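You operate a simulated robot arm through the tools that you are given. There is no shell and no other tool.

You run a simulated robot arm. Do the job below in one go: nothing can be reset, and whatever is moved stays where it is left.

Task
Run the output pointer back to 270 in reverse, then select neutral.
Fine: clutch lever out for each shift and back in after it.

The check looks at the end state, three seconds after you hand in, the way a careful person would. Anything else that was tipped, shoved, dropped, spilled or broken makes it a failure.

Robot
A 6-joint arm with a two-finger parallel gripper, fixed in place. Base frame: the origin is at the foot of the arm, x ahead of it, y to its left, z up. Lengths are in mm, angles in rad, forces in N, time in s.
With the tool pointing down near the work surface it reaches from about 240 to 640 mm from the base axis. Its first joint turns from -1.152 to 1.152 rad. Payload 2.7 kg.
The TCP is the grasp point between the finger pads, 23 mm short of the fingertips. In the tool frame z runs along the fingers and y along their closing line. Largest opening 94 mm; finger width 38, thickness 10; the body of the gripper, 54 by 96 mm, starts 39 mm behind the TCP.
Orientation is told as [roll, pitch, yaw] about the base's x, y, z axes, in that order, counted from this pose: with the fingers straight down and closing along the base's y, the tool's x points along the base's -x, its y along +y and its z along -z.

Tools
- The arm moves only by the tool step_arm. Its argument "plan" is one flat list of numbers, 7 for each row, row after row: the opening, from 0 (shut) to 1 (fully open), then the shift along the base's x, y, z in units of 50 mm (1.0 is 50 mm), then the turn, a rotation vector about the base's x, y, z in units of 6 degrees (1.0 is 6 degrees). In form: [jaw, tx, ty, tz, ax, ay, az, jaw, tx, ty, tz, ax, ay, az, ...]. A call has 1 to 20 rows; each row shifts and turns the commanded pose from where the row before left it. A call with a number of a shift or a turn outside -1 to 1 is refused whole. Each row takes 0.2 s and may step no farther than 50 mm and 0.15 rad from the row before; otherwise, or with a gripper value out of range, the whole call is refused. A pose out of reach is approached as far as the arm can. The call stops where the force on the tool passes 60 N (or 10 N more than at its start, if that is more) or the arm is blocked; 0.2 s more then pass. The fingers move at their own pace (about 45 mm/s each) and stop on an object; they squeeze with about 25 N. The grip force told is the motor's: it shows also when the fingers shut on nothing. Time passes only in rows, and 0.2 s behind the last, so rows that do not move let the fingers close. The reply holds the time, the measured pose of the TCP, the force on the tool along the base axes, the opening and the grip force, in the units named above and with some noise, with the torque about the TCP (base axes, N m) and any sound that the robot's microphone picked up.
- Cameras (640 x 400 px; columns grow to the right, rows downward): "scene" is fixed at [79.1, -430.8, 1418.9]; the picture's right is [0.74, -0.67, 0.00], its down [-0.29, -0.32, -0.90] and it looks along [0.60, 0.67, -0.43] (base axes); focal length 263 px, centre (320, 200). "wrist" rides on the gripper at [87, 16, -75] in the tool frame; the picture's right is [-0.18, 0.98, 0.00], its down [-0.58, -0.11, -0.81] and it looks along [-0.79, -0.15, 0.59] (tool axes); focal length 243 px, centre (320, 200). There is no depth. A picture from a camera that has moved, and an enlarged one, comes with that camera's place and axes in the base frame and with its lens.
- camera(camera): a new picture of that camera. It takes no simulated time.
- close_up(camera, box): a new picture of the part [left, top, right, bottom] of that camera's present view, enlarged. It takes no simulated time.
- close_job(): hands the job in; it is judged then, once.

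Nothing tells you positions but the pictures and the camera data. Unless the task says otherwise, let go and move clear before handing in.

The tools are called after "Request:" as a command line: name --argument value ..., lists and objects as JSON in quotes. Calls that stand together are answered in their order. step_arm: Moves the arm, as the interface text tells. Its arguments: {"type":"object","properties":{"plan":{"type":"array"}},"required":["plan"]} The other tools are called the same way: camera (camera) takes a picture; close_up (camera, box) takes an enlarged picture of a part of a camera's view; close_job () hands the job in.

At the start:

```text
clock: 0.0
position: [348.1, -82.3, 1259.1]
tool_rot: [0.0, -0.003, 0.002]
wrist_force: [0.4, 0.7, 0.4]
moment: [-0.01, -0.02, 0.04]
opening: 94.2
grip_force: 0.1
```

scene: 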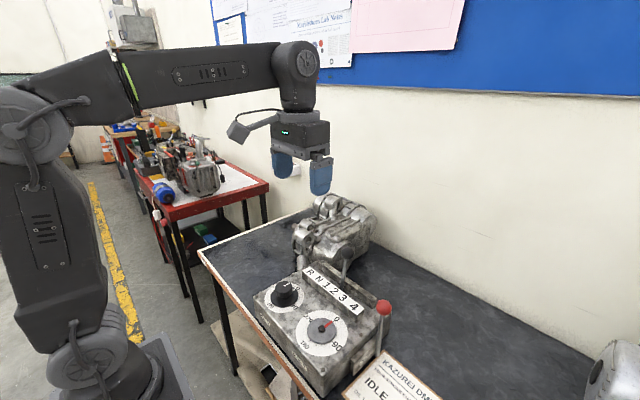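
wrist: 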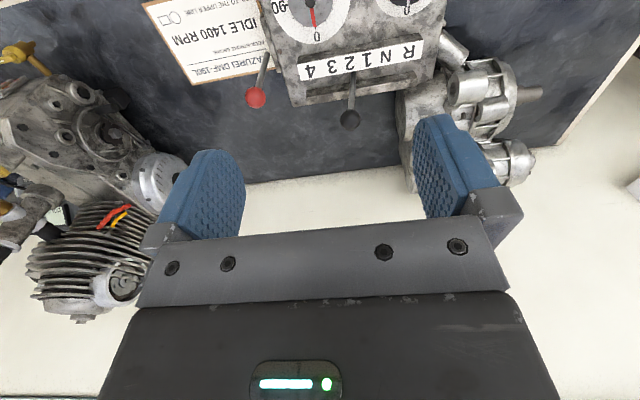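

I see a gearbox test box on a bench with an R N 1 2 3 4 gate and shift lever, a red clutch lever, a pointer dial and a black knob. I'll look closer before moving anything.

Request:
close_up --camera "scene" --box '[240, 240, 440, 400]'

Request:
close_up --camera "wrist" --box '[140, 0, 460, 140]'

Request:
close_up --camera "scene" --box '[320, 330, 480, 400]'

```text
2.50 times, centred on (340, 320) of scene
camera zoom: at [79.1, -430.8, 1418.9], right [0.74, -0.67, 0.0], down [-0.29, -0.32, -0.9], along [0.6, 0.67, -0.43], focal length 659 px, centre (270, -100)
```

zoom: 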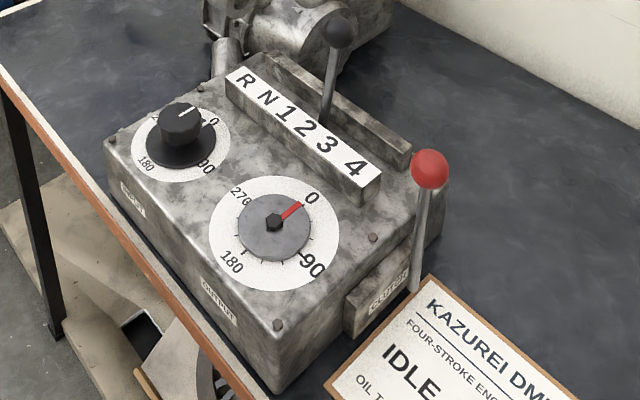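

```text
2.00 times, centred on (300, 70) of wrist
camera zoom: at [260.9, -66.0, 1333.6], right [0.18, 0.98, 0.0], down [0.58, -0.11, 0.81], along [0.79, -0.15, -0.59], focal length 485 px, centre (360, 460)
```

zoom: 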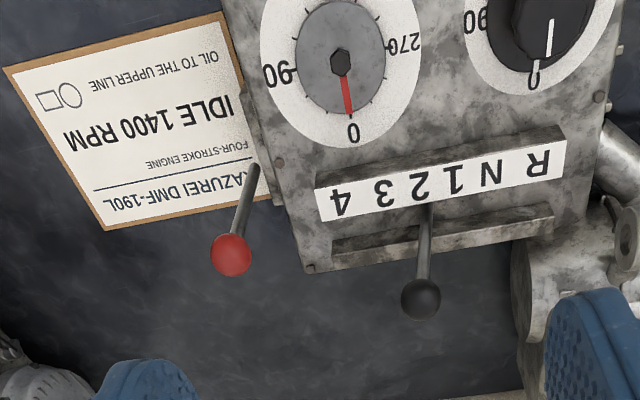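

```text
4.00 times, centred on (400, 365) of scene
camera zoom: at [79.1, -430.8, 1418.9], right [0.74, -0.67, 0.0], down [-0.29, -0.32, -0.9], along [0.6, 0.67, -0.43], focal length 1054 px, centre (0, -460)
```

zoom: 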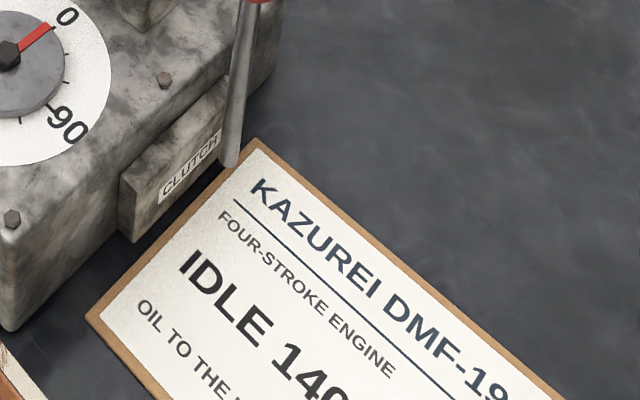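

The levers, dial and knob sit on a box at roughly x 360–510, z ≈ 860. I'll back off and tilt the wrist camera downward to get a better look from above.

Request:
step_arm --plan '[1, -0.3, 0.2, 0, 0, 1, 0, 1, -0.3, 0.2, 0, 0, 1, 0, 1, -0.3, 0.2, 0, 0, 1, 0, 1, -0.3, 0.2, 0, 0, 1, 0, 1, -0.3, 0.2, 0, 0, 1, 0, 1, 0, 0, 0, 0, 0, 0]'

```text
clock: 1.4
position: [268.7, -33.4, 1222.9]
tool_rot: [0.001, 0.519, 0.003]
wrist_force: [-0.3, -0.3, -0.4]
moment: [0.0, -0.02, -0.02]
opening: 94.0
grip_force: 0.1
out of reach, approached as far as the arm can: row 4, 5
```

Request:
camera --camera "wrist"

Request:
camera --camera "scene"

```text
taken
camera wrist: at [230.4, -16.6, 1330.0], right [0.16, 0.98, -0.09], down [0.9, -0.11, 0.41], along [0.4, -0.15, -0.91], focal length 243 px, centre (320, 200)
```

wrist: 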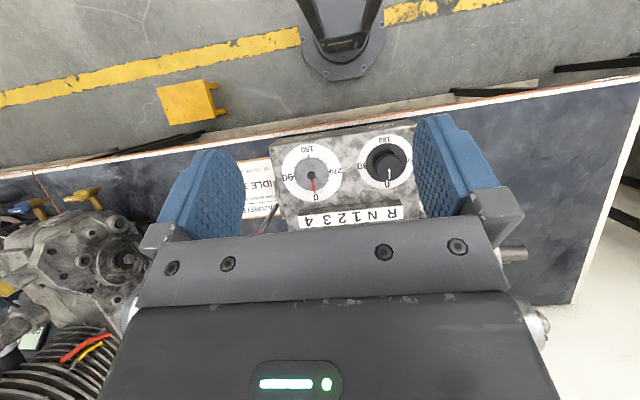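

```text
taken
```

scene: 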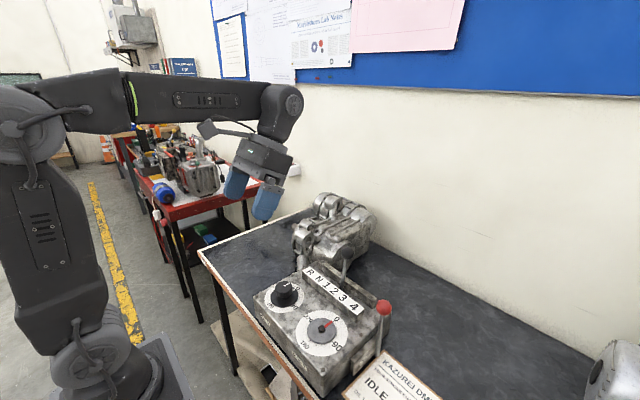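

From here the dials are visible but the gripper hides the levers. I'll zoom in on both dials for their positions and current readings.

Request:
close_up --camera "wrist" --box '[240, 120, 440, 245]'

Request:
close_up --camera "scene" --box '[290, 230, 400, 300]'

```text
3.20 times, centred on (340, 182) of wrist
camera zoom: at [230.4, -16.6, 1330.0], right [0.16, 0.98, -0.09], down [0.9, -0.11, 0.41], along [0.4, -0.15, -0.91], focal length 776 px, centre (256, 256)
```

zoom: 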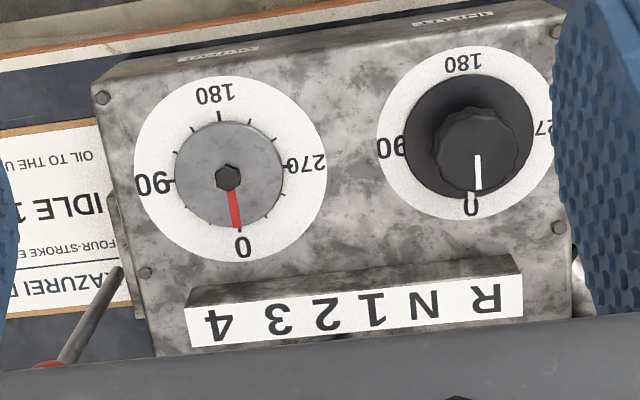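

```text
5.71 times, centred on (345, 265) of scene
camera zoom: at [79.1, -430.8, 1418.9], right [0.74, -0.67, 0.0], down [-0.29, -0.32, -0.9], along [0.6, 0.67, -0.43], focal length 1505 px, centre (177, -171)
```

zoom: 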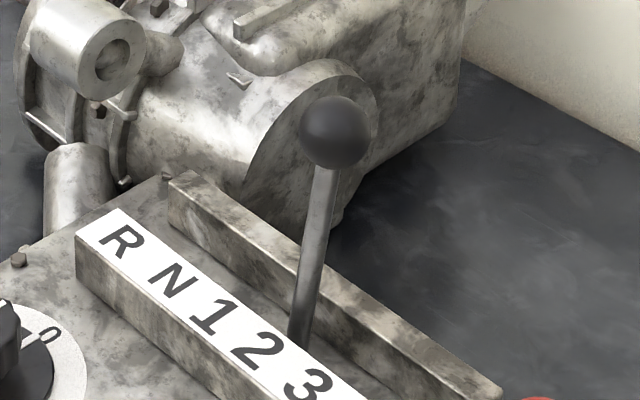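

The output reads 0 and the input knob reads 0. The shift lever appears to be near 2, which I need to confirm. I'll bring the wrist back level and lower to see the lever feet and the clutch bracket.

Request:
step_arm --plan '[1, 0.12, -0.15, -0.4, 0, -1, 0, 1, 0.12, -0.15, -0.4, 0, -1, 0, 1, 0.12, -0.15, -0.4, 0, -1, 0, 1, 0.12, -0.15, -0.4, 0, -1, 0, 1, 0.12, -0.15, -0.4, 0, -1, 0, 1, 0, 0, 0, 0, 0, 0]'

Request:
camera --camera "wrist"

```text
clock: 2.8
position: [299.1, -72.0, 1121.3]
tool_rot: [0.002, -0.004, -0.002]
wrist_force: [0.2, -0.7, -0.1]
moment: [0.02, -0.01, 0.01]
opening: 93.9
grip_force: 0.1
```

```text
taken
camera wrist: at [212.4, -56.2, 1195.9], right [0.18, 0.98, 0.0], down [0.58, -0.11, 0.81], along [0.8, -0.15, -0.59], focal length 243 px, centre (320, 200)
```

wrist: 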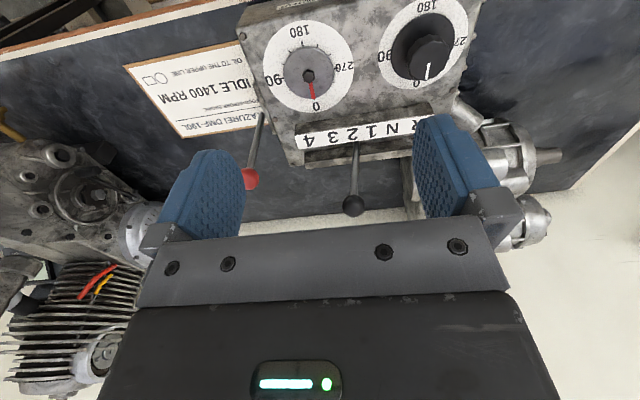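

Request:
close_up --camera "wrist" --box '[280, 90, 440, 220]'

Request:
close_up --camera "wrist" --box '[220, 70, 320, 200]'

Request:
close_up --camera "scene" --box '[340, 280, 420, 380]'

```text
3.08 times, centred on (360, 155) of wrist
camera zoom: at [212.4, -56.2, 1195.9], right [0.18, 0.98, 0.0], down [0.58, -0.11, 0.81], along [0.8, -0.15, -0.59], focal length 746 px, centre (197, 338)
```

zoom: 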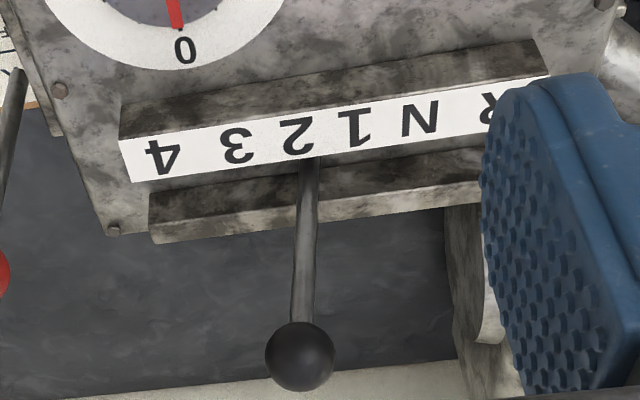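

```text
3.08 times, centred on (270, 135) of wrist
camera zoom: at [212.4, -56.2, 1195.9], right [0.18, 0.98, 0.0], down [0.58, -0.11, 0.81], along [0.8, -0.15, -0.59], focal length 746 px, centre (474, 400)
```

zoom: 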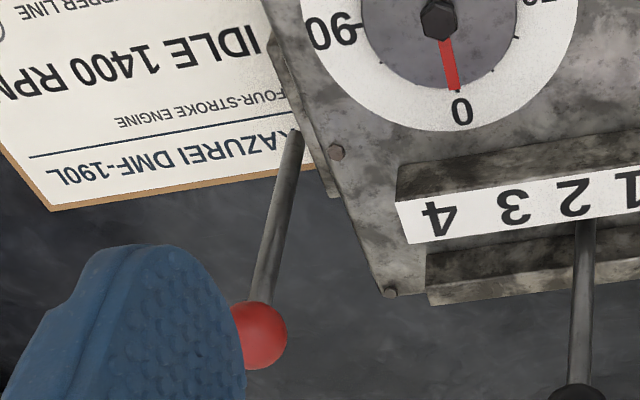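

```text
4.00 times, centred on (380, 330) of scene
camera zoom: at [79.1, -430.8, 1418.9], right [0.74, -0.67, 0.0], down [-0.29, -0.32, -0.9], along [0.6, 0.67, -0.43], focal length 1054 px, centre (80, -320)
```

zoom: 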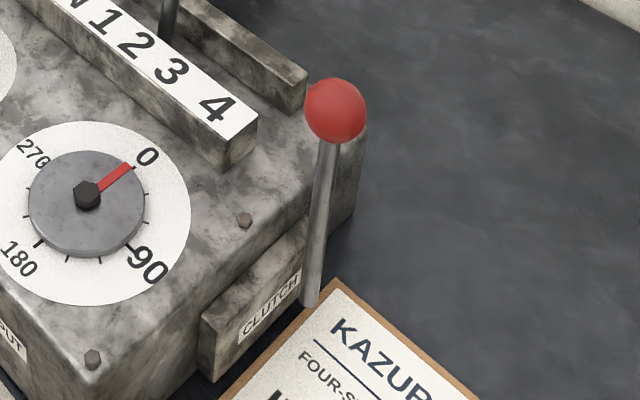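

The shift lever leans slightly and stands at 2. It seems to pivot about a point under the top, with the ball at about (505, -62, 996). The red clutch lever stands upright at about (464, -213), ball height 957. I'll swing the wrist camera to the right side to see how the clutch lever pivots.

Request:
step_arm --plan '[1, 0.17, -0.31, 0, 0, 0, 1, 1, 0.17, -0.31, 0, 0, 0, 1, 1, 0.17, -0.31, 0, 0, 0, 1, 1, 0.17, -0.31, 0, 0, 0, 1, 1, 0.17, -0.31, 0, 0, 0, 1, 1, 0.17, -0.31, 0, 0, 0, 1, 1, 0.17, -0.31, 0, 0, 0, 1, 1, 0.17, -0.31, 0, 0, 0, 1, 1, 0.17, -0.31, 0, 0, 0, 1, 1, 0.17, -0.31, 0, 0, 0, 1, 1, 0.17, -0.31, 0, 0, 0, 1, 1, 0.17, -0.31, 0, 0, 0, 1, 1, 0.17, -0.31, 0, 0, 0, 1, 1, 0.17, -0.31, 0, 0, 0, 1, 1, 0.17, -0.31, 0, 0, 0, 1, 1, 0, 0, 0, 0, 0, 0]'

Request:
camera --camera "wrist"

Request:
camera --camera "scene"

```text
clock: 6.2
position: [427.0, -304.0, 1122.0]
tool_rot: [0.0, -0.005, 1.572]
wrist_force: [-0.3, 0.4, -1.1]
moment: [0.0, 0.01, -0.02]
opening: 94.1
grip_force: 0.0
```

```text
taken
camera wrist: at [410.9, -390.3, 1196.2], right [-0.98, 0.18, 0.0], down [0.11, 0.58, 0.81], along [0.15, 0.79, -0.59], focal length 243 px, centre (320, 200)
```

wrist: 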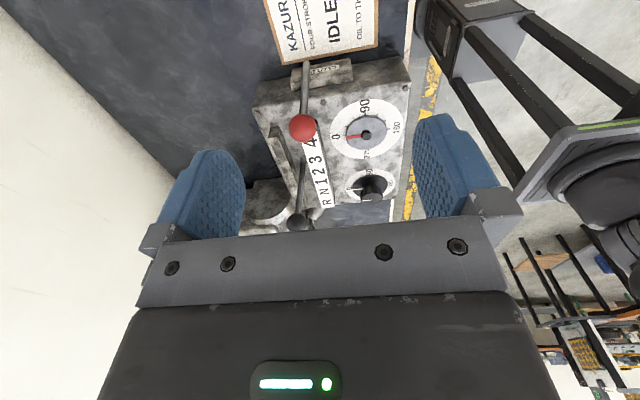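

```text
taken
```

scene: 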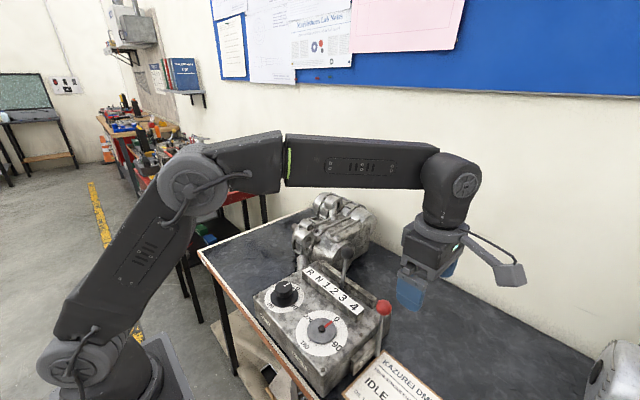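

Request:
close_up --camera "wrist" --box '[240, 20, 420, 150]'

Request:
close_up --camera "wrist" --box '[235, 100, 415, 240]'

```text
3.08 times, centred on (330, 85) of wrist
camera zoom: at [410.9, -390.3, 1196.2], right [-0.98, 0.18, 0.0], down [0.11, 0.58, 0.81], along [0.15, 0.79, -0.59], focal length 746 px, centre (289, 554)
```

zoom: 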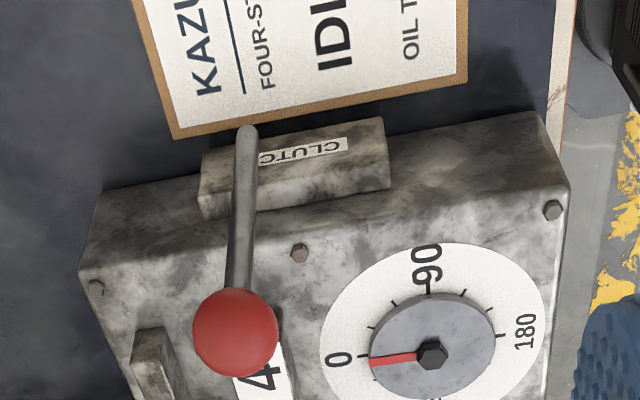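

```text
2.86 times, centred on (325, 170) of wrist
camera zoom: at [410.9, -390.3, 1196.2], right [-0.98, 0.18, 0.0], down [0.11, 0.58, 0.81], along [0.15, 0.79, -0.59], focal length 693 px, centre (306, 286)
```

zoom: 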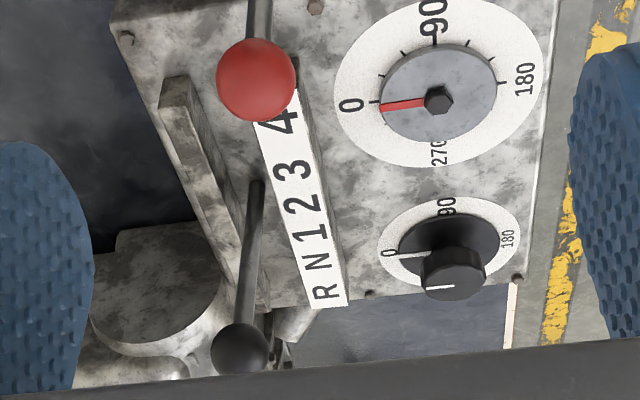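

The clutch lever is a rod standing in front of the CLUTCH bracket on the box's right side. I'll move above its red ball with the fingers closing along x and check alignment before gripping.

Request:
step_arm --plan '[1, 0.15, 0.364, -0.25, 0, 0, 0, 1, 0.15, 0.364, -0.25, 0, 0, 0, 1, 0.15, 0.364, -0.25, 0, 0, 0, 1, 0.15, 0.364, -0.25, 0, 0, 0, 1, 0.15, 0.364, -0.25, 0, 0, 0, 1, 0, 0, 0, 0, 0, 0]'

Request:
camera --camera "wrist"

Request:
camera --camera "scene"

```text
clock: 7.6
position: [465.2, -213.9, 1058.5]
tool_rot: [0.003, 0.0, 1.572]
wrist_force: [0.5, -0.1, 0.7]
moment: [-0.01, 0.01, -0.01]
opening: 94.4
grip_force: 0.2
```

```text
taken
camera wrist: at [448.8, -299.1, 1133.2], right [-0.98, 0.18, 0.0], down [0.11, 0.58, 0.81], along [0.15, 0.79, -0.59], focal length 243 px, centre (320, 200)
```

wrist: 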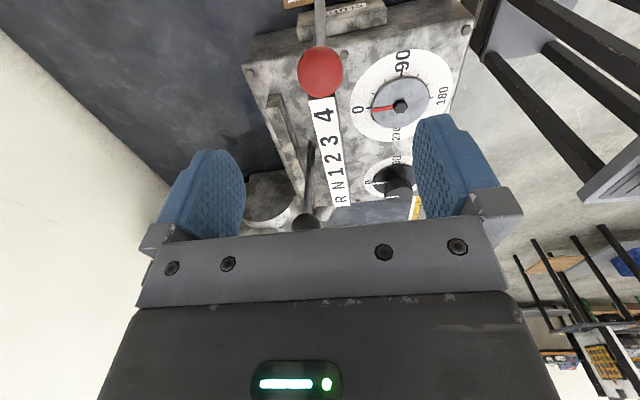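

```text
taken
```

scene: 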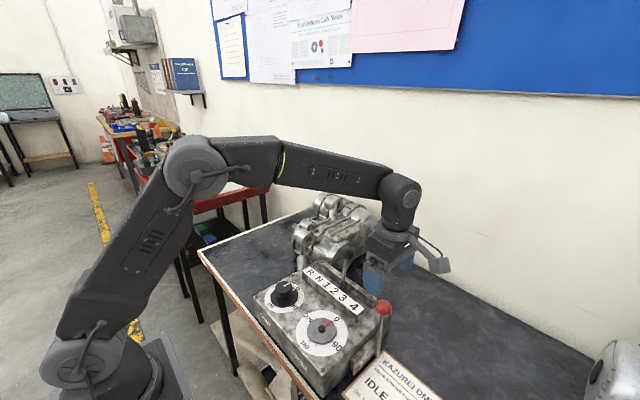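

The ball sits directly under the TCP, at about (464.6, -215, 957). I'll descend to ball height with the fingers open, then close.

Request:
step_arm --plan '[1, 0, -0.02, -0.34, 0, 0, 0, 1, 0, 0, -0.34, 0, 0, 0, 1, 0, 0, -0.34, 0, 0, 0, 1, 0, 0, -0.34, 0, 0, 0, 1, 0, 0, -0.34, 0, 0, 0, 1, 0, 0, -0.34, 0, 0, 0, 1, 0, 0, 0, 0, 0, 0]'

Request:
camera --camera "wrist"

Request:
close_up --camera "scene" --box '[340, 220, 460, 340]'

```text
clock: 9.2
position: [464.4, -213.6, 956.4]
tool_rot: [0.003, -0.002, 1.57]
wrist_force: [0.7, 0.9, 0.4]
moment: [-0.01, -0.03, -0.02]
opening: 94.0
grip_force: 0.0
```

```text
taken
camera wrist: at [447.6, -299.9, 1030.7], right [-0.98, 0.18, 0.0], down [0.11, 0.58, 0.81], along [0.15, 0.79, -0.59], focal length 243 px, centre (320, 200)
```

wrist: 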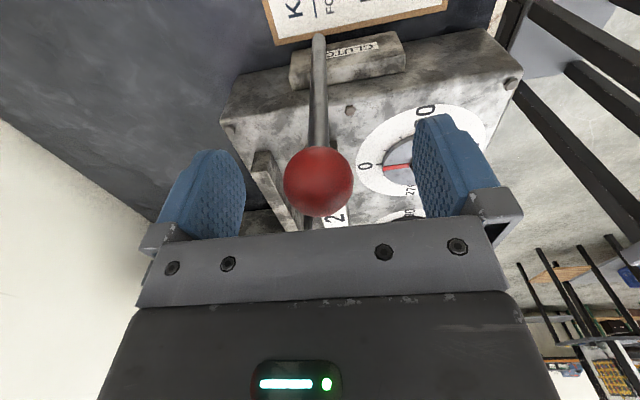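

```text
3.33 times, centred on (400, 280) of scene
camera zoom: at [79.1, -430.8, 1418.9], right [0.74, -0.67, 0.0], down [-0.29, -0.32, -0.9], along [0.6, 0.67, -0.43], focal length 878 px, centre (53, -67)
```

zoom: 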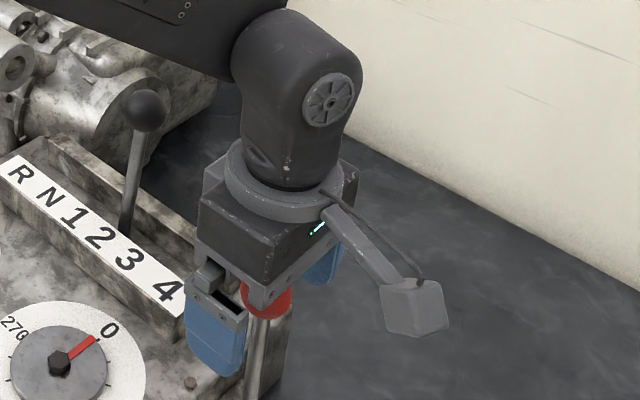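

The ball is exactly at the grasp point and about 32 mm in diameter. I'll close on it now.

Request:
step_arm --plan '[0.45, 0, 0, 0, 0, 0, 0, 0.45, 0, 0, 0, 0, 0, 0, 0.45, 0, 0, 0, 0, 0, 0, 0.2, 0, 0, 0, 0, 0, 0, 0.2, 0, 0, 0, 0, 0, 0, 0.2, 0, 0, 0, 0, 0, 0]'

```text
clock: 10.6
position: [464.5, -213.5, 956.8]
tool_rot: [0.002, -0.001, 1.571]
wrist_force: [-0.3, 0.5, 1.6]
moment: [-0.04, 0.02, 0.01]
opening: 32.8
grip_force: 45.1
```

The ball is gripped at 32.8 mm. I'll nudge 4 mm outward (−y) and read the force to find out which way the lever swings.

Request:
step_arm --plan '[0.2, 0, -0.08, 0, 0, 0, 0, 0.2, 0, 0, 0, 0, 0, 0]'

```text
clock: 11.2
position: [465.4, -213.6, 956.2]
tool_rot: [0.003, -0.008, 1.573]
wrist_force: [-1.0, 32.5, 4.2]
moment: [-0.06, 0.1, 0.07]
opening: 32.7
grip_force: 44.9
```

That direction is stiff: 32 N with no motion. I'll return and try toward −x (toward the operator).

Request:
step_arm --plan '[0.2, 0, 0.08, 0, 0, 0, 0, 0.2, 0, 0, 0, 0, 0, 0]'

Request:
step_arm --plan '[0.2, -0.08, 0, 0, 0, 0, 0, 0.2, 0, 0, 0, 0, 0, 0]'

```text
clock: 11.8
position: [464.9, -213.6, 956.5]
tool_rot: [0.0, 0.0, 1.569]
wrist_force: [2.4, 10.4, -2.6]
moment: [0.83, -0.25, -0.19]
opening: 32.9
grip_force: 45.4
```

```text
clock: 12.4
position: [460.8, -214.6, 956.9]
tool_rot: [0.004, -0.003, 1.57]
wrist_force: [4.7, 2.4, -13.1]
moment: [-0.5, -0.39, 0.04]
opening: 32.8
grip_force: 45.1
```

It moves freely toward −x. I'll continue gently along the arc, watching the force.

Request:
step_arm --plan '[0.2, -0.1, 0, -0.005, 0, 0, 0, 0.2, -0.1, 0, -0.01, 0, 0, 0, 0.2, -0.1, 0, -0.015, 0, 0, 0, 0.2, 0, 0, 0, 0, 0, 0]'

Request:
close_up --camera "scene" --box '[320, 260, 440, 380]'

```text
clock: 13.4
position: [446.7, -213.7, 958.1]
tool_rot: [0.0, -0.001, 1.569]
wrist_force: [2.9, 10.3, 0.9]
moment: [0.3, -0.51, 0.02]
opening: 33.1
grip_force: 45.6
```

```text
3.33 times, centred on (380, 320) of scene
camera zoom: at [79.1, -430.6, 1419.0], right [0.74, -0.67, 0.0], down [-0.29, -0.32, -0.9], along [0.6, 0.67, -0.43], focal length 878 px, centre (120, -200)
```

zoom: 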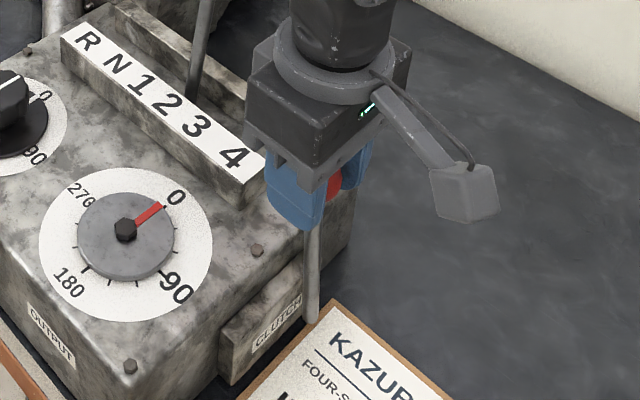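

The lever follows toward −x. I'll keep going in small steps until it reaches its stop or detent.

Request:
step_arm --plan '[0.2, -0.12, 0, 0, 0, 0, 0, 0.2, -0.12, 0, -0.01, 0, 0, 0, 0.2, -0.12, 0, -0.015, 0, 0, 0, 0.2, 0, 0, 0, 0, 0, 0]'

```text
clock: 14.4
position: [428.4, -214.6, 954.5]
tool_rot: [0.003, -0.002, 1.571]
wrist_force: [4.7, 2.9, -9.3]
moment: [-0.18, -0.4, -0.04]
opening: 33.3
grip_force: 44.9
```

Request:
step_arm --plan '[0.2, -0.12, 0, -0.035, 0, 0, 0, 0.2, -0.12, 0, -0.04, 0, 0, 0, 0.2, -0.12, 0, -0.045, 0, 0, 0, 0.2, 0, 0, 0, 0, 0, 0]'

Request:
close_up --camera "scene" --box '[320, 260, 440, 380]'

```text
clock: 15.4
position: [410.0, -213.9, 949.1]
tool_rot: [0.0, -0.001, 1.573]
wrist_force: [2.0, 1.1, 6.8]
moment: [-0.28, -0.54, -0.02]
opening: 33.1
grip_force: 44.8
```

```text
3.33 times, centred on (380, 320) of scene
camera zoom: at [79.0, -430.8, 1418.9], right [0.74, -0.67, 0.0], down [-0.29, -0.32, -0.9], along [0.6, 0.67, -0.43], focal length 878 px, centre (120, -200)
```

zoom: 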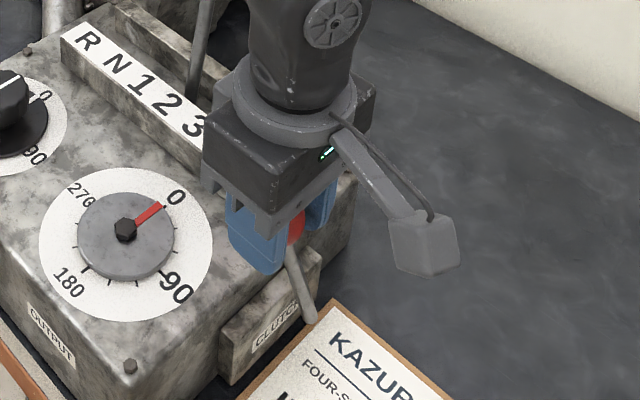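

Request:
step_arm --plan '[0.2, -0.12, 0, -0.045, 0, 0, 0, 0.2, -0.12, 0, -0.05, 0, 0, 0, 0.2, -0.12, 0, -0.055, 0, 0, 0, 0.2, 0, 0, 0, 0, 0, 0]'

```text
clock: 16.4
position: [391.6, -214.0, 941.6]
tool_rot: [0.0, -0.001, 1.571]
wrist_force: [6.2, -10.1, -3.5]
moment: [-0.24, -0.51, -0.06]
opening: 33.2
grip_force: 45.3
```

Request:
step_arm --plan '[0.2, -0.12, 0, -0.05, 0, 0, 0, 0.2, -0.12, 0, -0.055, 0, 0, 0, 0.2, -0.12, 0, -0.06, 0, 0, 0, 0.2, 0, 0, 0, 0, 0, 0]'

Request:
close_up --camera "scene" --box '[320, 260, 440, 380]'

```text
clock: 17.4
position: [373.1, -214.2, 932.4]
tool_rot: [-0.001, 0.0, 1.573]
wrist_force: [12.1, -3.9, -2.7]
moment: [-0.07, -1.41, -0.02]
opening: 34.5
grip_force: 44.7
```

```text
3.33 times, centred on (380, 320) of scene
camera zoom: at [79.4, -431.0, 1418.8], right [0.74, -0.67, 0.0], down [-0.29, -0.32, -0.9], along [0.6, 0.67, -0.43], focal length 878 px, centre (120, -200)
```

zoom: 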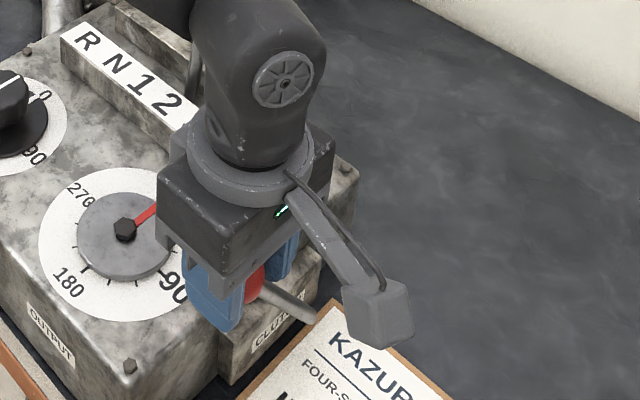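

The lever moves easily and is now about 32° over. The vertical finger is starting to touch the rod, so I'll loosen slightly and tilt the gripper to follow the lever angle.

Request:
step_arm --plan '[0.45, 0, 0, 0, 0, 0, 0, 0.45, 0, 0, 0, 0, 0, 0, 0.45, 0, 0, 0, 0, -1, 0, 0.45, 0, 0, 0, 0, -1, 0, 0.45, 0, 0, 0, 0, -1, 0, 0.45, 0, 0, 0, 0, -1, 0, 0.45, 0, 0, 0, 0, -1, 0, 0.45, 0, 0, 0, 0, 0, 0]'

Request:
camera --camera "wrist"

Request:
close_up --camera "scene" --box '[320, 260, 440, 380]'

```text
clock: 19.2
position: [374.7, -213.3, 934.2]
tool_rot: [-0.523, -0.002, 1.571]
wrist_force: [-1.3, 0.3, -1.0]
moment: [0.02, 0.02, 0.02]
opening: 42.8
grip_force: 0.8
```

```text
taken
camera wrist: at [321.8, -300.0, 990.1], right [-0.85, 0.18, -0.49], down [-0.31, 0.58, 0.75], along [0.42, 0.79, -0.44], focal length 243 px, centre (320, 200)
```

wrist: 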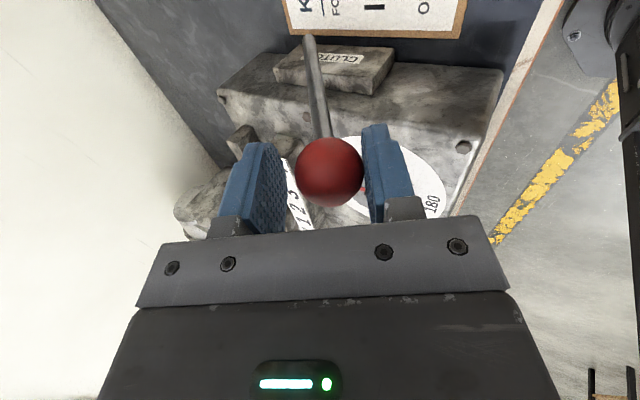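

```text
3.33 times, centred on (380, 320) of scene
camera zoom: at [79.0, -430.9, 1418.9], right [0.74, -0.67, 0.0], down [-0.29, -0.32, -0.9], along [0.6, 0.67, -0.43], focal length 878 px, centre (120, -200)
```

zoom: 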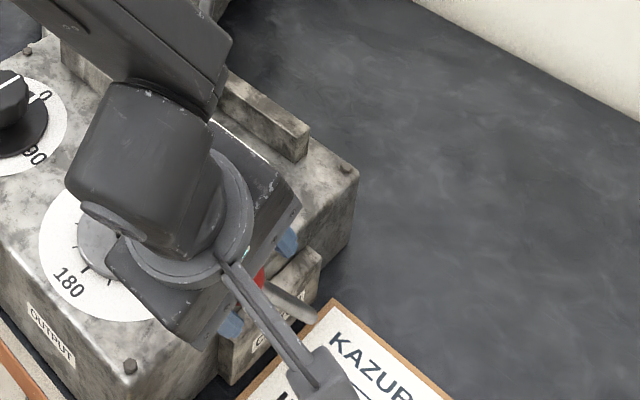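

The lever stayed put when loosened, so it's held by friction. I'll regrip with the tilted gripper and continue along the arc to find the stop.

Request:
step_arm --plan '[0.2, -0.1, 0, -0.06, 0, 0, 0, 0.2, 0, 0, 0, 0, 0, 0, 0.2, 0, 0, 0, 0, 0, 0]'

Request:
step_arm --plan '[0.2, -0.08, 0, -0.05, 0, 0, 0, 0.2, -0.08, 0, -0.055, 0, 0, 0, 0.2, 0, 0, 0, 0, 0, 0]'

```text
clock: 20.0
position: [368.4, -213.9, 929.6]
tool_rot: [-0.521, -0.002, 1.572]
wrist_force: [-0.5, 6.7, 3.2]
moment: [-0.08, -0.46, 0.01]
opening: 33.1
grip_force: 45.6
```

```text
clock: 20.8
position: [361.1, -213.1, 925.4]
tool_rot: [-0.523, -0.001, 1.573]
wrist_force: [-2.3, 8.4, 4.5]
moment: [0.21, -0.56, 0.17]
opening: 33.1
grip_force: 44.6
```

Request:
step_arm --plan '[0.2, -0.09, 0, -0.07, 0, -0.3, 0, 0.2, -0.09, 0, -0.07, 0, -0.3, 0, 0.2, -0.09, 0, -0.075, 0, -0.3, 0, 0.2, 0, 0, 0, 0, 0, 0]'

Request:
camera --camera "wrist"

```text
clock: 21.8
position: [374.5, -210.8, 953.4]
tool_rot: [-0.606, -0.004, 1.57]
wrist_force: [15.6, -6.0, -27.1]
moment: [-0.09, 0.08, -0.07]
opening: 33.1
grip_force: 45.2
out of reach, approached as far as the arm can: row 1, 2, 3
```

```text
taken
camera wrist: at [317.5, -297.8, 1006.8], right [-0.81, 0.19, -0.56], down [-0.37, 0.58, 0.73], along [0.46, 0.79, -0.4], focal length 243 px, centre (320, 200)
```

wrist: 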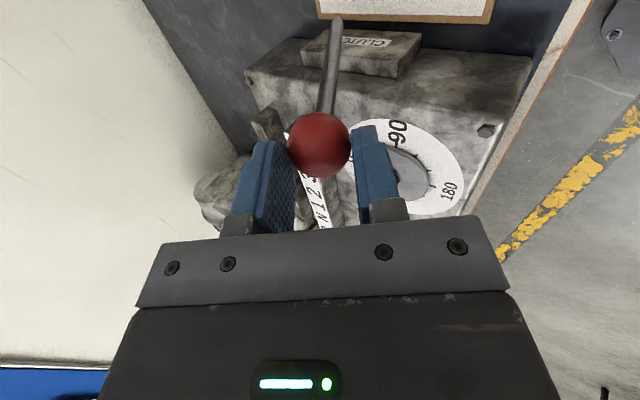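

The tilted pose went out of reach and the grip rode up on the ball, leaving the lever about 25° over. I'll release, rise and turn the wrist so the fingers close along y, which lets the ball pivot freely between the pads.

Request:
step_arm --plan '[1, 0, 0, 0, 0, 0, 0, 1, 0, 0, 0, 0, 0, 0, 1, 0, 0, 0, 0, 0, 0, 1, 0, 0, 0.3, 0, 0, 0, 1, 0, 0, 0.5, 0, 0, 0, 1, 0, 0, 0.5, 0, 0, 0]'

Request:
camera --camera "wrist"

```text
clock: 23.2
position: [374.8, -211.5, 1021.0]
tool_rot: [-0.617, -0.001, 1.572]
wrist_force: [0.2, 0.7, 0.2]
moment: [0.01, 0.05, 0.01]
opening: 93.9
grip_force: 0.2
```

```text
taken
camera wrist: at [316.9, -298.0, 1071.9], right [-0.8, 0.18, -0.57], down [-0.38, 0.58, 0.72], along [0.46, 0.79, -0.4], focal length 243 px, centre (320, 200)
```

wrist: 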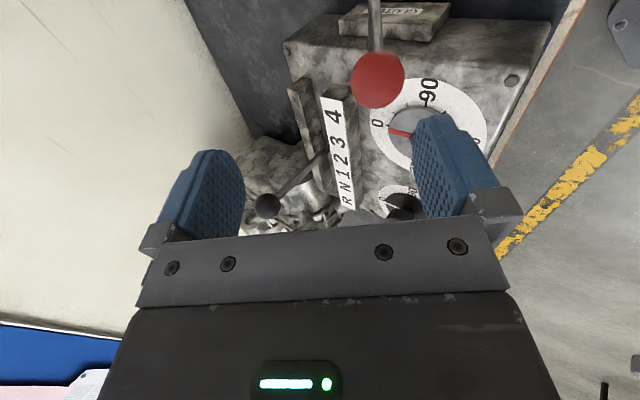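

Request:
step_arm --plan '[1, 0.03, 0, 0.1, 0, 0.982, 0, 1, 0.03, 0, 0.1, 0, 0.982, 0, 1, 0.03, 0, 0.1, 0, 0.982, 0, 1, 0.03, 0, 0.1, 0, 0.982, 0, 1, 0.03, 0, 0.1, 0, 0.982, 0, 1, 0.03, 0, 0.1, 0, 0.982, 0, 1, 0, 0, 0, 0, 0, 0]'

Request:
step_arm --plan '[1, 0, 0, 0, 0, 0, -1, 1, 0, 0, 0, 0, 0, -1, 1, 0, 0, 0, 0, 0, -1, 1, 0, 0, 0, 0, 0, -1, 1, 0, 0, 0, 0, 0, -1, 1, 0, 0, 0, 0, 0, -1, 1, 0, 0, 0, 0, 0, -1, 1, 0, 0, 0, 0, 0, -1, 1, 0, 0, 0, 0, 0, -1, 1, 0, 0, 0, 0, 0, -1, 1, 0, 0, 0, 0, 0, -1, 1, 0, 0, 0, 0, 0, -1, 1, 0, 0, 0, 0, 0, -1, 1, 0, 0, 0, 0, 0, -1, 1, 0, 0, 0, 0, 0, -1, 1, 0, 0, 0, 0, 0, 0]'

Request:
camera --camera "wrist"

Request:
close_up --camera "scene" --box '[300, 240, 440, 380]'

```text
clock: 24.8
position: [383.1, -212.0, 1049.8]
tool_rot: [0.001, -0.001, 1.569]
wrist_force: [0.1, 0.1, 0.7]
moment: [0.02, 0.0, 0.01]
opening: 93.9
grip_force: 0.0
```

```text
clock: 28.2
position: [382.8, -212.0, 1049.0]
tool_rot: [0.0, -0.002, -0.001]
wrist_force: [0.5, -0.2, -0.7]
moment: [0.03, 0.01, -0.02]
opening: 94.0
grip_force: 0.0
```

```text
taken
camera wrist: at [295.7, -195.2, 1125.3], right [0.19, 0.98, 0.0], down [0.58, -0.11, 0.81], along [0.79, -0.15, -0.59], focal length 243 px, centre (320, 200)
```

wrist: 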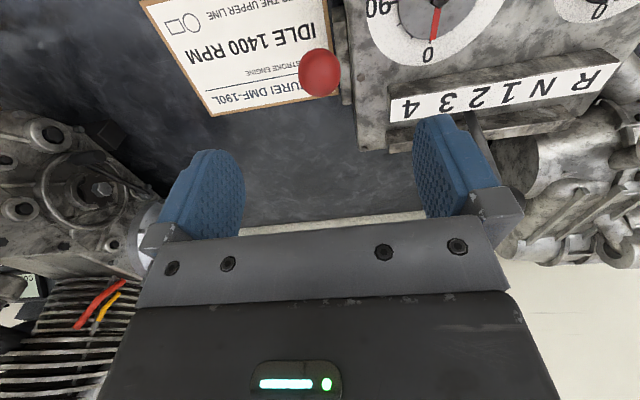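

```text
2.86 times, centred on (370, 310) of scene
camera zoom: at [79.1, -430.8, 1418.9], right [0.74, -0.67, 0.0], down [-0.29, -0.32, -0.9], along [0.6, 0.67, -0.43], focal length 753 px, centre (177, -114)
```

zoom: 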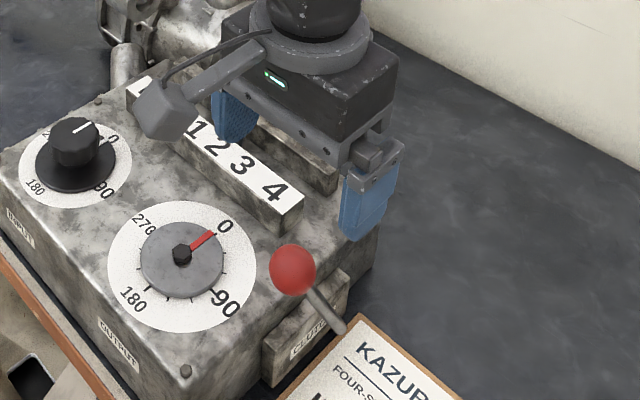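

The ball is at about (387, -212.5, 937). I'll descend over it with the fingers closing along y, then grip and continue the swing.

Request:
step_arm --plan '[1, 0.08, -0.01, -0.37, 0, 0, 0, 1, 0, 0, -0.37, 0, 0, 0, 1, 0, 0, -0.37, 0, 0, 0, 1, 0, 0, -0.37, 0, 0, 0, 1, 0, 0, -0.37, 0, 0, 0, 1, 0, 0, -0.35, 0, 0, 0, 1, 0, 0, 0, 0, 0, 0]'

Request:
camera --camera "wrist"

```text
clock: 29.8
position: [387.8, -211.9, 939.7]
tool_rot: [0.003, -0.004, -0.001]
wrist_force: [-0.5, -0.3, 0.2]
moment: [0.0, 0.02, -0.02]
opening: 94.0
grip_force: 0.1
```

```text
taken
camera wrist: at [300.3, -194.9, 1015.2], right [0.18, 0.98, 0.0], down [0.58, -0.11, 0.81], along [0.79, -0.15, -0.59], focal length 243 px, centre (320, 200)
```

wrist: 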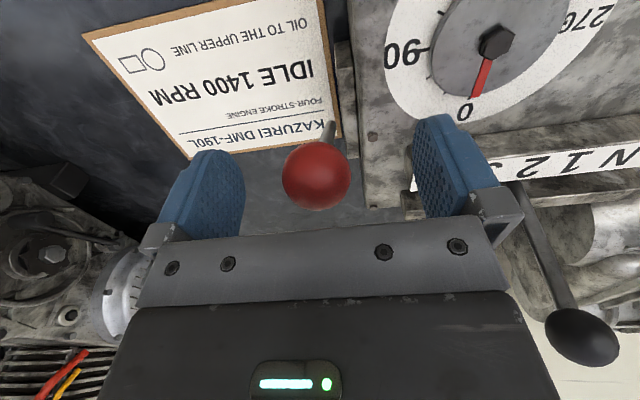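

The ball is centred. I'll grip it and continue the swing toward −x.

Request:
step_arm --plan '[0.5, 0, 0, 0, 0, 0, 0, 0.5, 0, 0, 0, 0, 0, 0, 0.5, 0, 0, 0, 0, 0, 0, 0.25, 0, 0, 0, 0, 0, 0, 0.25, 0, 0, 0, 0, 0, 0, 0.25, 0, 0, 0, 0, 0, 0]'

Request:
step_arm --plan '[0.25, -0.12, 0, -0.055, 0, 0, 0, 0.25, -0.12, 0, -0.06, 0, 0, 0, 0.25, -0.12, 0, -0.075, 0, 0, 0, 0.25, -0.12, 0, -0.08, 0, 0, 0, 0.25, 0, 0, 0, 0, 0, 0]'

```text
clock: 31.2
position: [387.4, -212.6, 940.5]
tool_rot: [-0.003, -0.005, 0.0]
wrist_force: [0.7, -24.2, -5.2]
moment: [-0.21, 0.16, -0.03]
opening: 33.2
grip_force: 44.9
```

```text
clock: 32.4
position: [365.6, -213.0, 927.5]
tool_rot: [-0.002, -0.008, 0.002]
wrist_force: [1.1, -25.1, 10.4]
moment: [-0.18, -1.34, -0.03]
opening: 33.2
grip_force: 45.2
```

The fingers are about 3 mm off in y, giving a 25 N side load. I'll correct that and continue the swing.

Request:
step_arm --plan '[0.25, 0, -0.055, 0, 0, 0, 0, 0.25, -0.1, 0, -0.075, 0, 0, 0, 0.25, -0.1, 0, -0.08, 0, 0, 0, 0.25, 0, 0, 0, 0, 0, 0]'

Request:
close_up --camera "scene" --box '[300, 240, 440, 380]'

```text
clock: 33.4
position: [355.8, -213.3, 918.6]
tool_rot: [0.002, -0.003, 0.002]
wrist_force: [17.9, 14.5, 4.4]
moment: [0.2, -0.71, -0.07]
opening: 32.9
grip_force: 45.2
```

```text
2.86 times, centred on (370, 310) of scene
camera zoom: at [79.5, -430.4, 1419.0], right [0.74, -0.67, 0.0], down [-0.29, -0.32, -0.9], along [0.6, 0.67, -0.43], focal length 753 px, centre (177, -114)
```

zoom: 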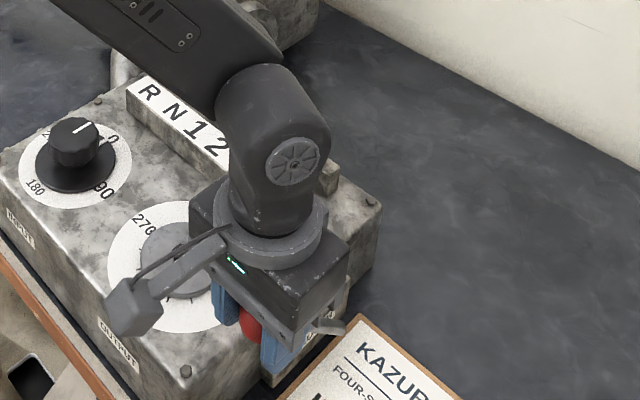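

Request:
step_arm --plan '[0.25, -0.05, 0, -0.045, 0, 0, 0, 0.25, 0, 0, 0, 0, 0, 0]'

```text
clock: 34.0
position: [354.4, -213.0, 918.6]
tool_rot: [-0.002, -0.012, 0.004]
wrist_force: [30.3, 21.4, 14.3]
moment: [0.24, -0.08, -0.08]
opening: 33.2
grip_force: 44.7
```

I hit a firm stop at about 40° toward −x, so I take this as clutch out. I'll relax the push, open and lift straight up.

Request:
step_arm --plan '[0.25, 0.05, 0.03, 0.04, 0, 0, 0, 1, 0, 0, 0, 0, 0, 0, 1, 0, 0, 0, 0, 0, 0, 1, 0, 0, 0, 0, 0, 0, 1, 0, 0, 0, 0, 0, 0, 1, 0, 0, 0.4, 0, 0, 0, 1, 0, 0, 0.5, 0, 0, 0, 1, 0, 0, 0.7, 0, 0, 0, 1, 0, 0, 0.7, 0, 0, 0, 1, 0, 0, 0.7, 0, 0, 0, 1, 0, 0, 0, 0, 0, 0]'

Request:
camera --camera "wrist"

Request:
close_up --camera "scene" --box '[300, 240, 440, 380]'

```text
clock: 36.4
position: [354.1, -213.0, 1068.5]
tool_rot: [0.0, -0.001, 0.0]
wrist_force: [-0.3, -0.5, -0.1]
moment: [0.03, -0.01, 0.0]
opening: 94.1
grip_force: 0.0
```

```text
taken
camera wrist: at [267.2, -197.4, 1142.8], right [0.18, 0.98, 0.0], down [0.58, -0.11, 0.81], along [0.79, -0.15, -0.59], focal length 243 px, centre (320, 200)
```

wrist: 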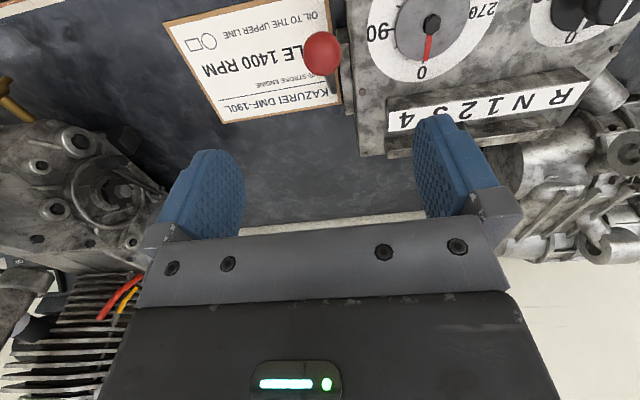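

```text
2.86 times, centred on (370, 310) of scene
camera zoom: at [79.1, -430.8, 1418.9], right [0.74, -0.67, 0.0], down [-0.29, -0.32, -0.9], along [0.6, 0.67, -0.43], focal length 753 px, centre (177, -114)
```

zoom: 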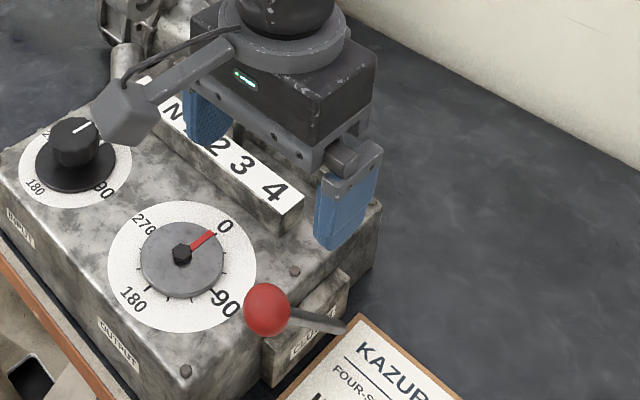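

The clutch stays out. Next I'll rise and look at the area around the shift lever and the casting beside R, to plan a clear path.

Request:
step_arm --plan '[1, 0.2, 0.5, 0.15, 0, 0, 0, 1, 0.2, 0.5, 0.15, 0, 0, 0, 1, 0.2, 0.5, 0.15, 0, 0, 0, 1, 0.2, 0.5, 0.15, 0, 0, 0, 1, 0.2, 0.5, 0.15, 0, 0, 0, 1, 0.2, 0.5, 0.15, 0, 0, 0, 1, 0, 0, 0, 0, 0, 0]'

Request:
camera --camera "wrist"

Request:
camera --camera "scene"

```text
clock: 38.0
position: [411.8, -62.1, 1112.8]
tool_rot: [0.0, -0.001, 0.002]
wrist_force: [0.3, 0.6, -0.2]
moment: [0.0, 0.02, -0.02]
opening: 94.3
grip_force: 0.0
```

```text
taken
camera wrist: at [325.0, -45.8, 1187.1], right [0.18, 0.98, 0.0], down [0.58, -0.11, 0.81], along [0.79, -0.15, -0.59], focal length 243 px, centre (320, 200)
```

wrist: 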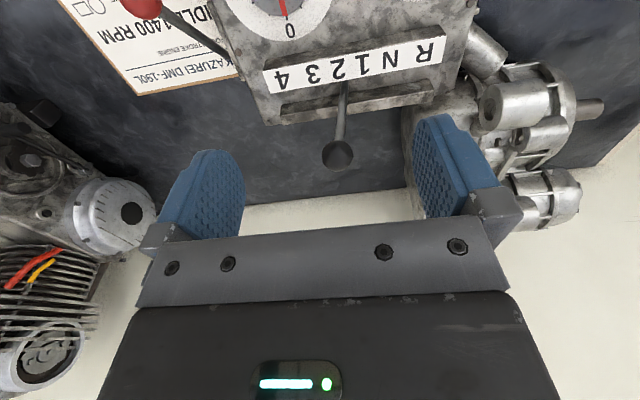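

```text
taken
```

scene: 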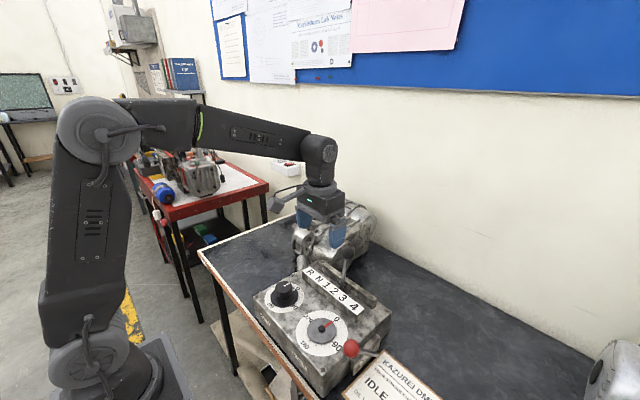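

Request:
close_up --camera "wrist" --box '[420, 0, 640, 140]'

Request:
close_up --camera "wrist" --box '[240, 0, 480, 180]'

Request:
close_up --camera "scene" --box '[260, 180, 400, 300]'

```text
2.86 times, centred on (530, 70) of wrist
camera zoom: at [325.0, -45.8, 1187.1], right [0.18, 0.98, 0.0], down [0.58, -0.11, 0.81], along [0.79, -0.15, -0.59], focal length 693 px, centre (-280, 571)
```

zoom: 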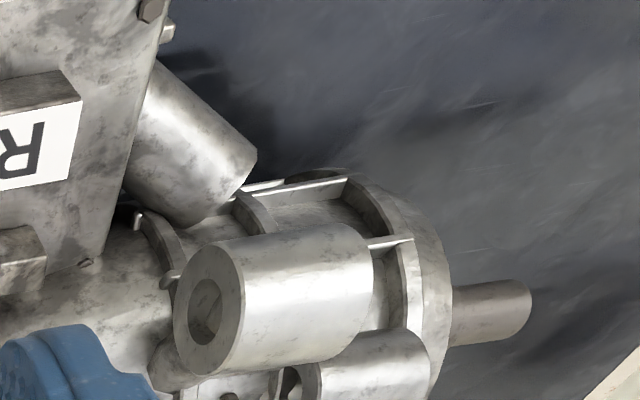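

```text
2.22 times, centred on (360, 90) of wrist
camera zoom: at [325.0, -45.8, 1187.1], right [0.18, 0.98, 0.0], down [0.58, -0.11, 0.81], along [0.79, -0.15, -0.59], focal length 539 px, centre (231, 444)
```

zoom: 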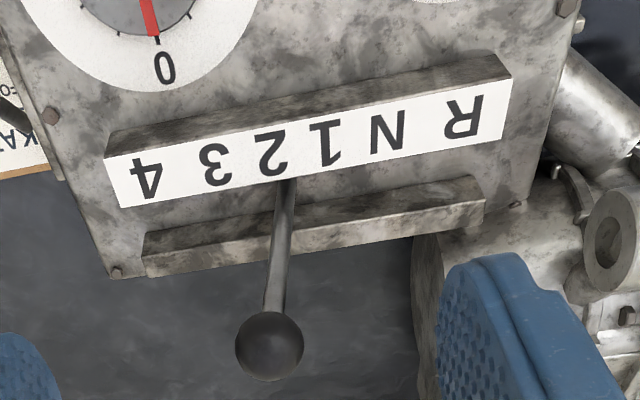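

```text
3.33 times, centred on (330, 240) of scene
camera zoom: at [79.1, -430.8, 1418.9], right [0.74, -0.67, 0.0], down [-0.29, -0.32, -0.9], along [0.6, 0.67, -0.43], focal length 878 px, centre (287, 67)
```

zoom: 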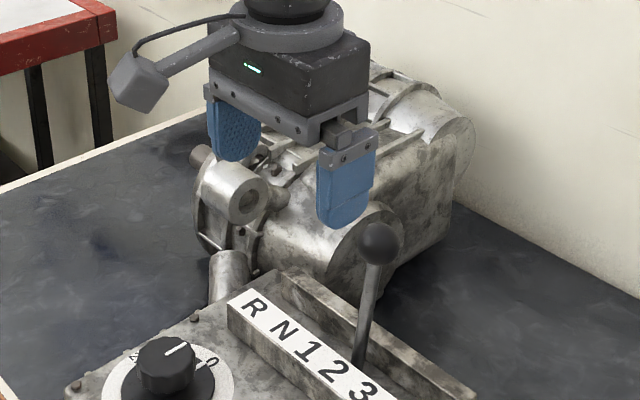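

The casting's boss end is near (513, 110, 946), so there's little room beside the ball at R. I'll grip the shift ball (507, -62, 996) with the fingers closing along x, with the camera on the −y side.

Request:
step_arm --plan '[1, 0.127, 0, -0.03, 0, 0, 1, 1, 0.127, 0, -0.03, 0, 0, 1, 1, 0.127, 0, -0.03, 0, 0, 1, 1, 0.127, 0, -0.03, 0, 0, 1, 1, 0.127, 0, -0.03, 0, 0, 1, 1, 0.127, 0, -0.03, 0, 0, 1, 1, 0.127, 0, -0.03, 0, 0, 1, 1, 0.127, 0, -0.03, 0, 0, 1, 1, 0.127, 0, -0.03, 0, 0, 1, 1, 0.127, 0, -0.03, 0, 0, 1, 1, 0.127, 0, -0.03, 0, 0, 1, 1, 0.127, 0, -0.03, 0, 0, 1, 1, 0.127, 0, -0.03, 0, 0, 1, 1, 0.127, 0, -0.03, 0, 0, 1, 1, 0.127, 0, -0.03, 0, 0, 1, 1, 0, 0, 0, 0, 0, 0]'

Request:
camera --camera "wrist"

Request:
close_up --camera "scene" --box '[260, 160, 420, 300]'

```text
clock: 41.4
position: [508.1, -65.1, 1090.9]
tool_rot: [0.0, -0.001, 1.573]
wrist_force: [0.4, 0.3, -0.4]
moment: [0.02, 0.04, 0.0]
opening: 93.9
grip_force: 0.0
```

```text
taken
camera wrist: at [491.2, -150.6, 1165.8], right [-0.98, 0.18, 0.0], down [0.11, 0.58, 0.81], along [0.15, 0.79, -0.59], focal length 243 px, centre (320, 200)
```

wrist: 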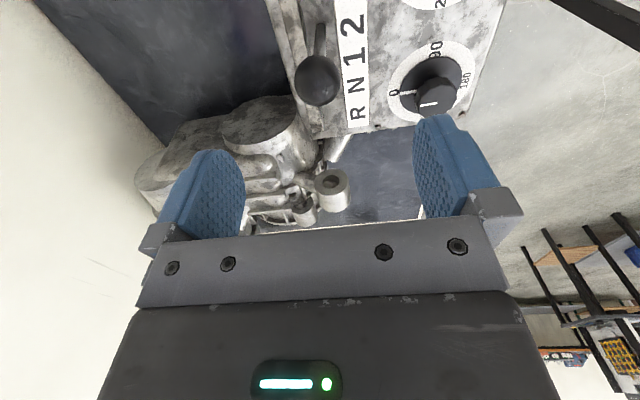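

```text
2.86 times, centred on (340, 230) of scene
camera zoom: at [79.1, -430.8, 1418.9], right [0.74, -0.67, 0.0], down [-0.29, -0.32, -0.9], along [0.6, 0.67, -0.43], focal length 753 px, centre (263, 114)
```

zoom: 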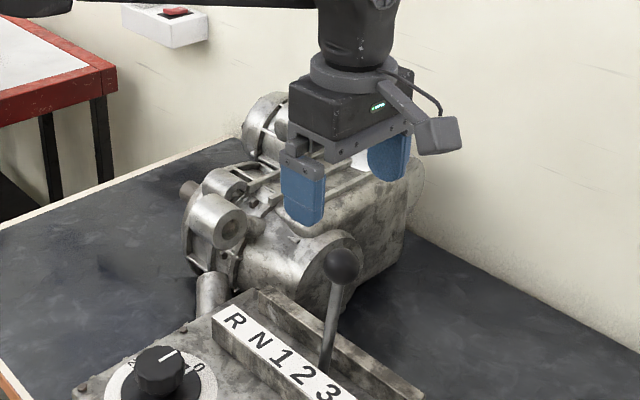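

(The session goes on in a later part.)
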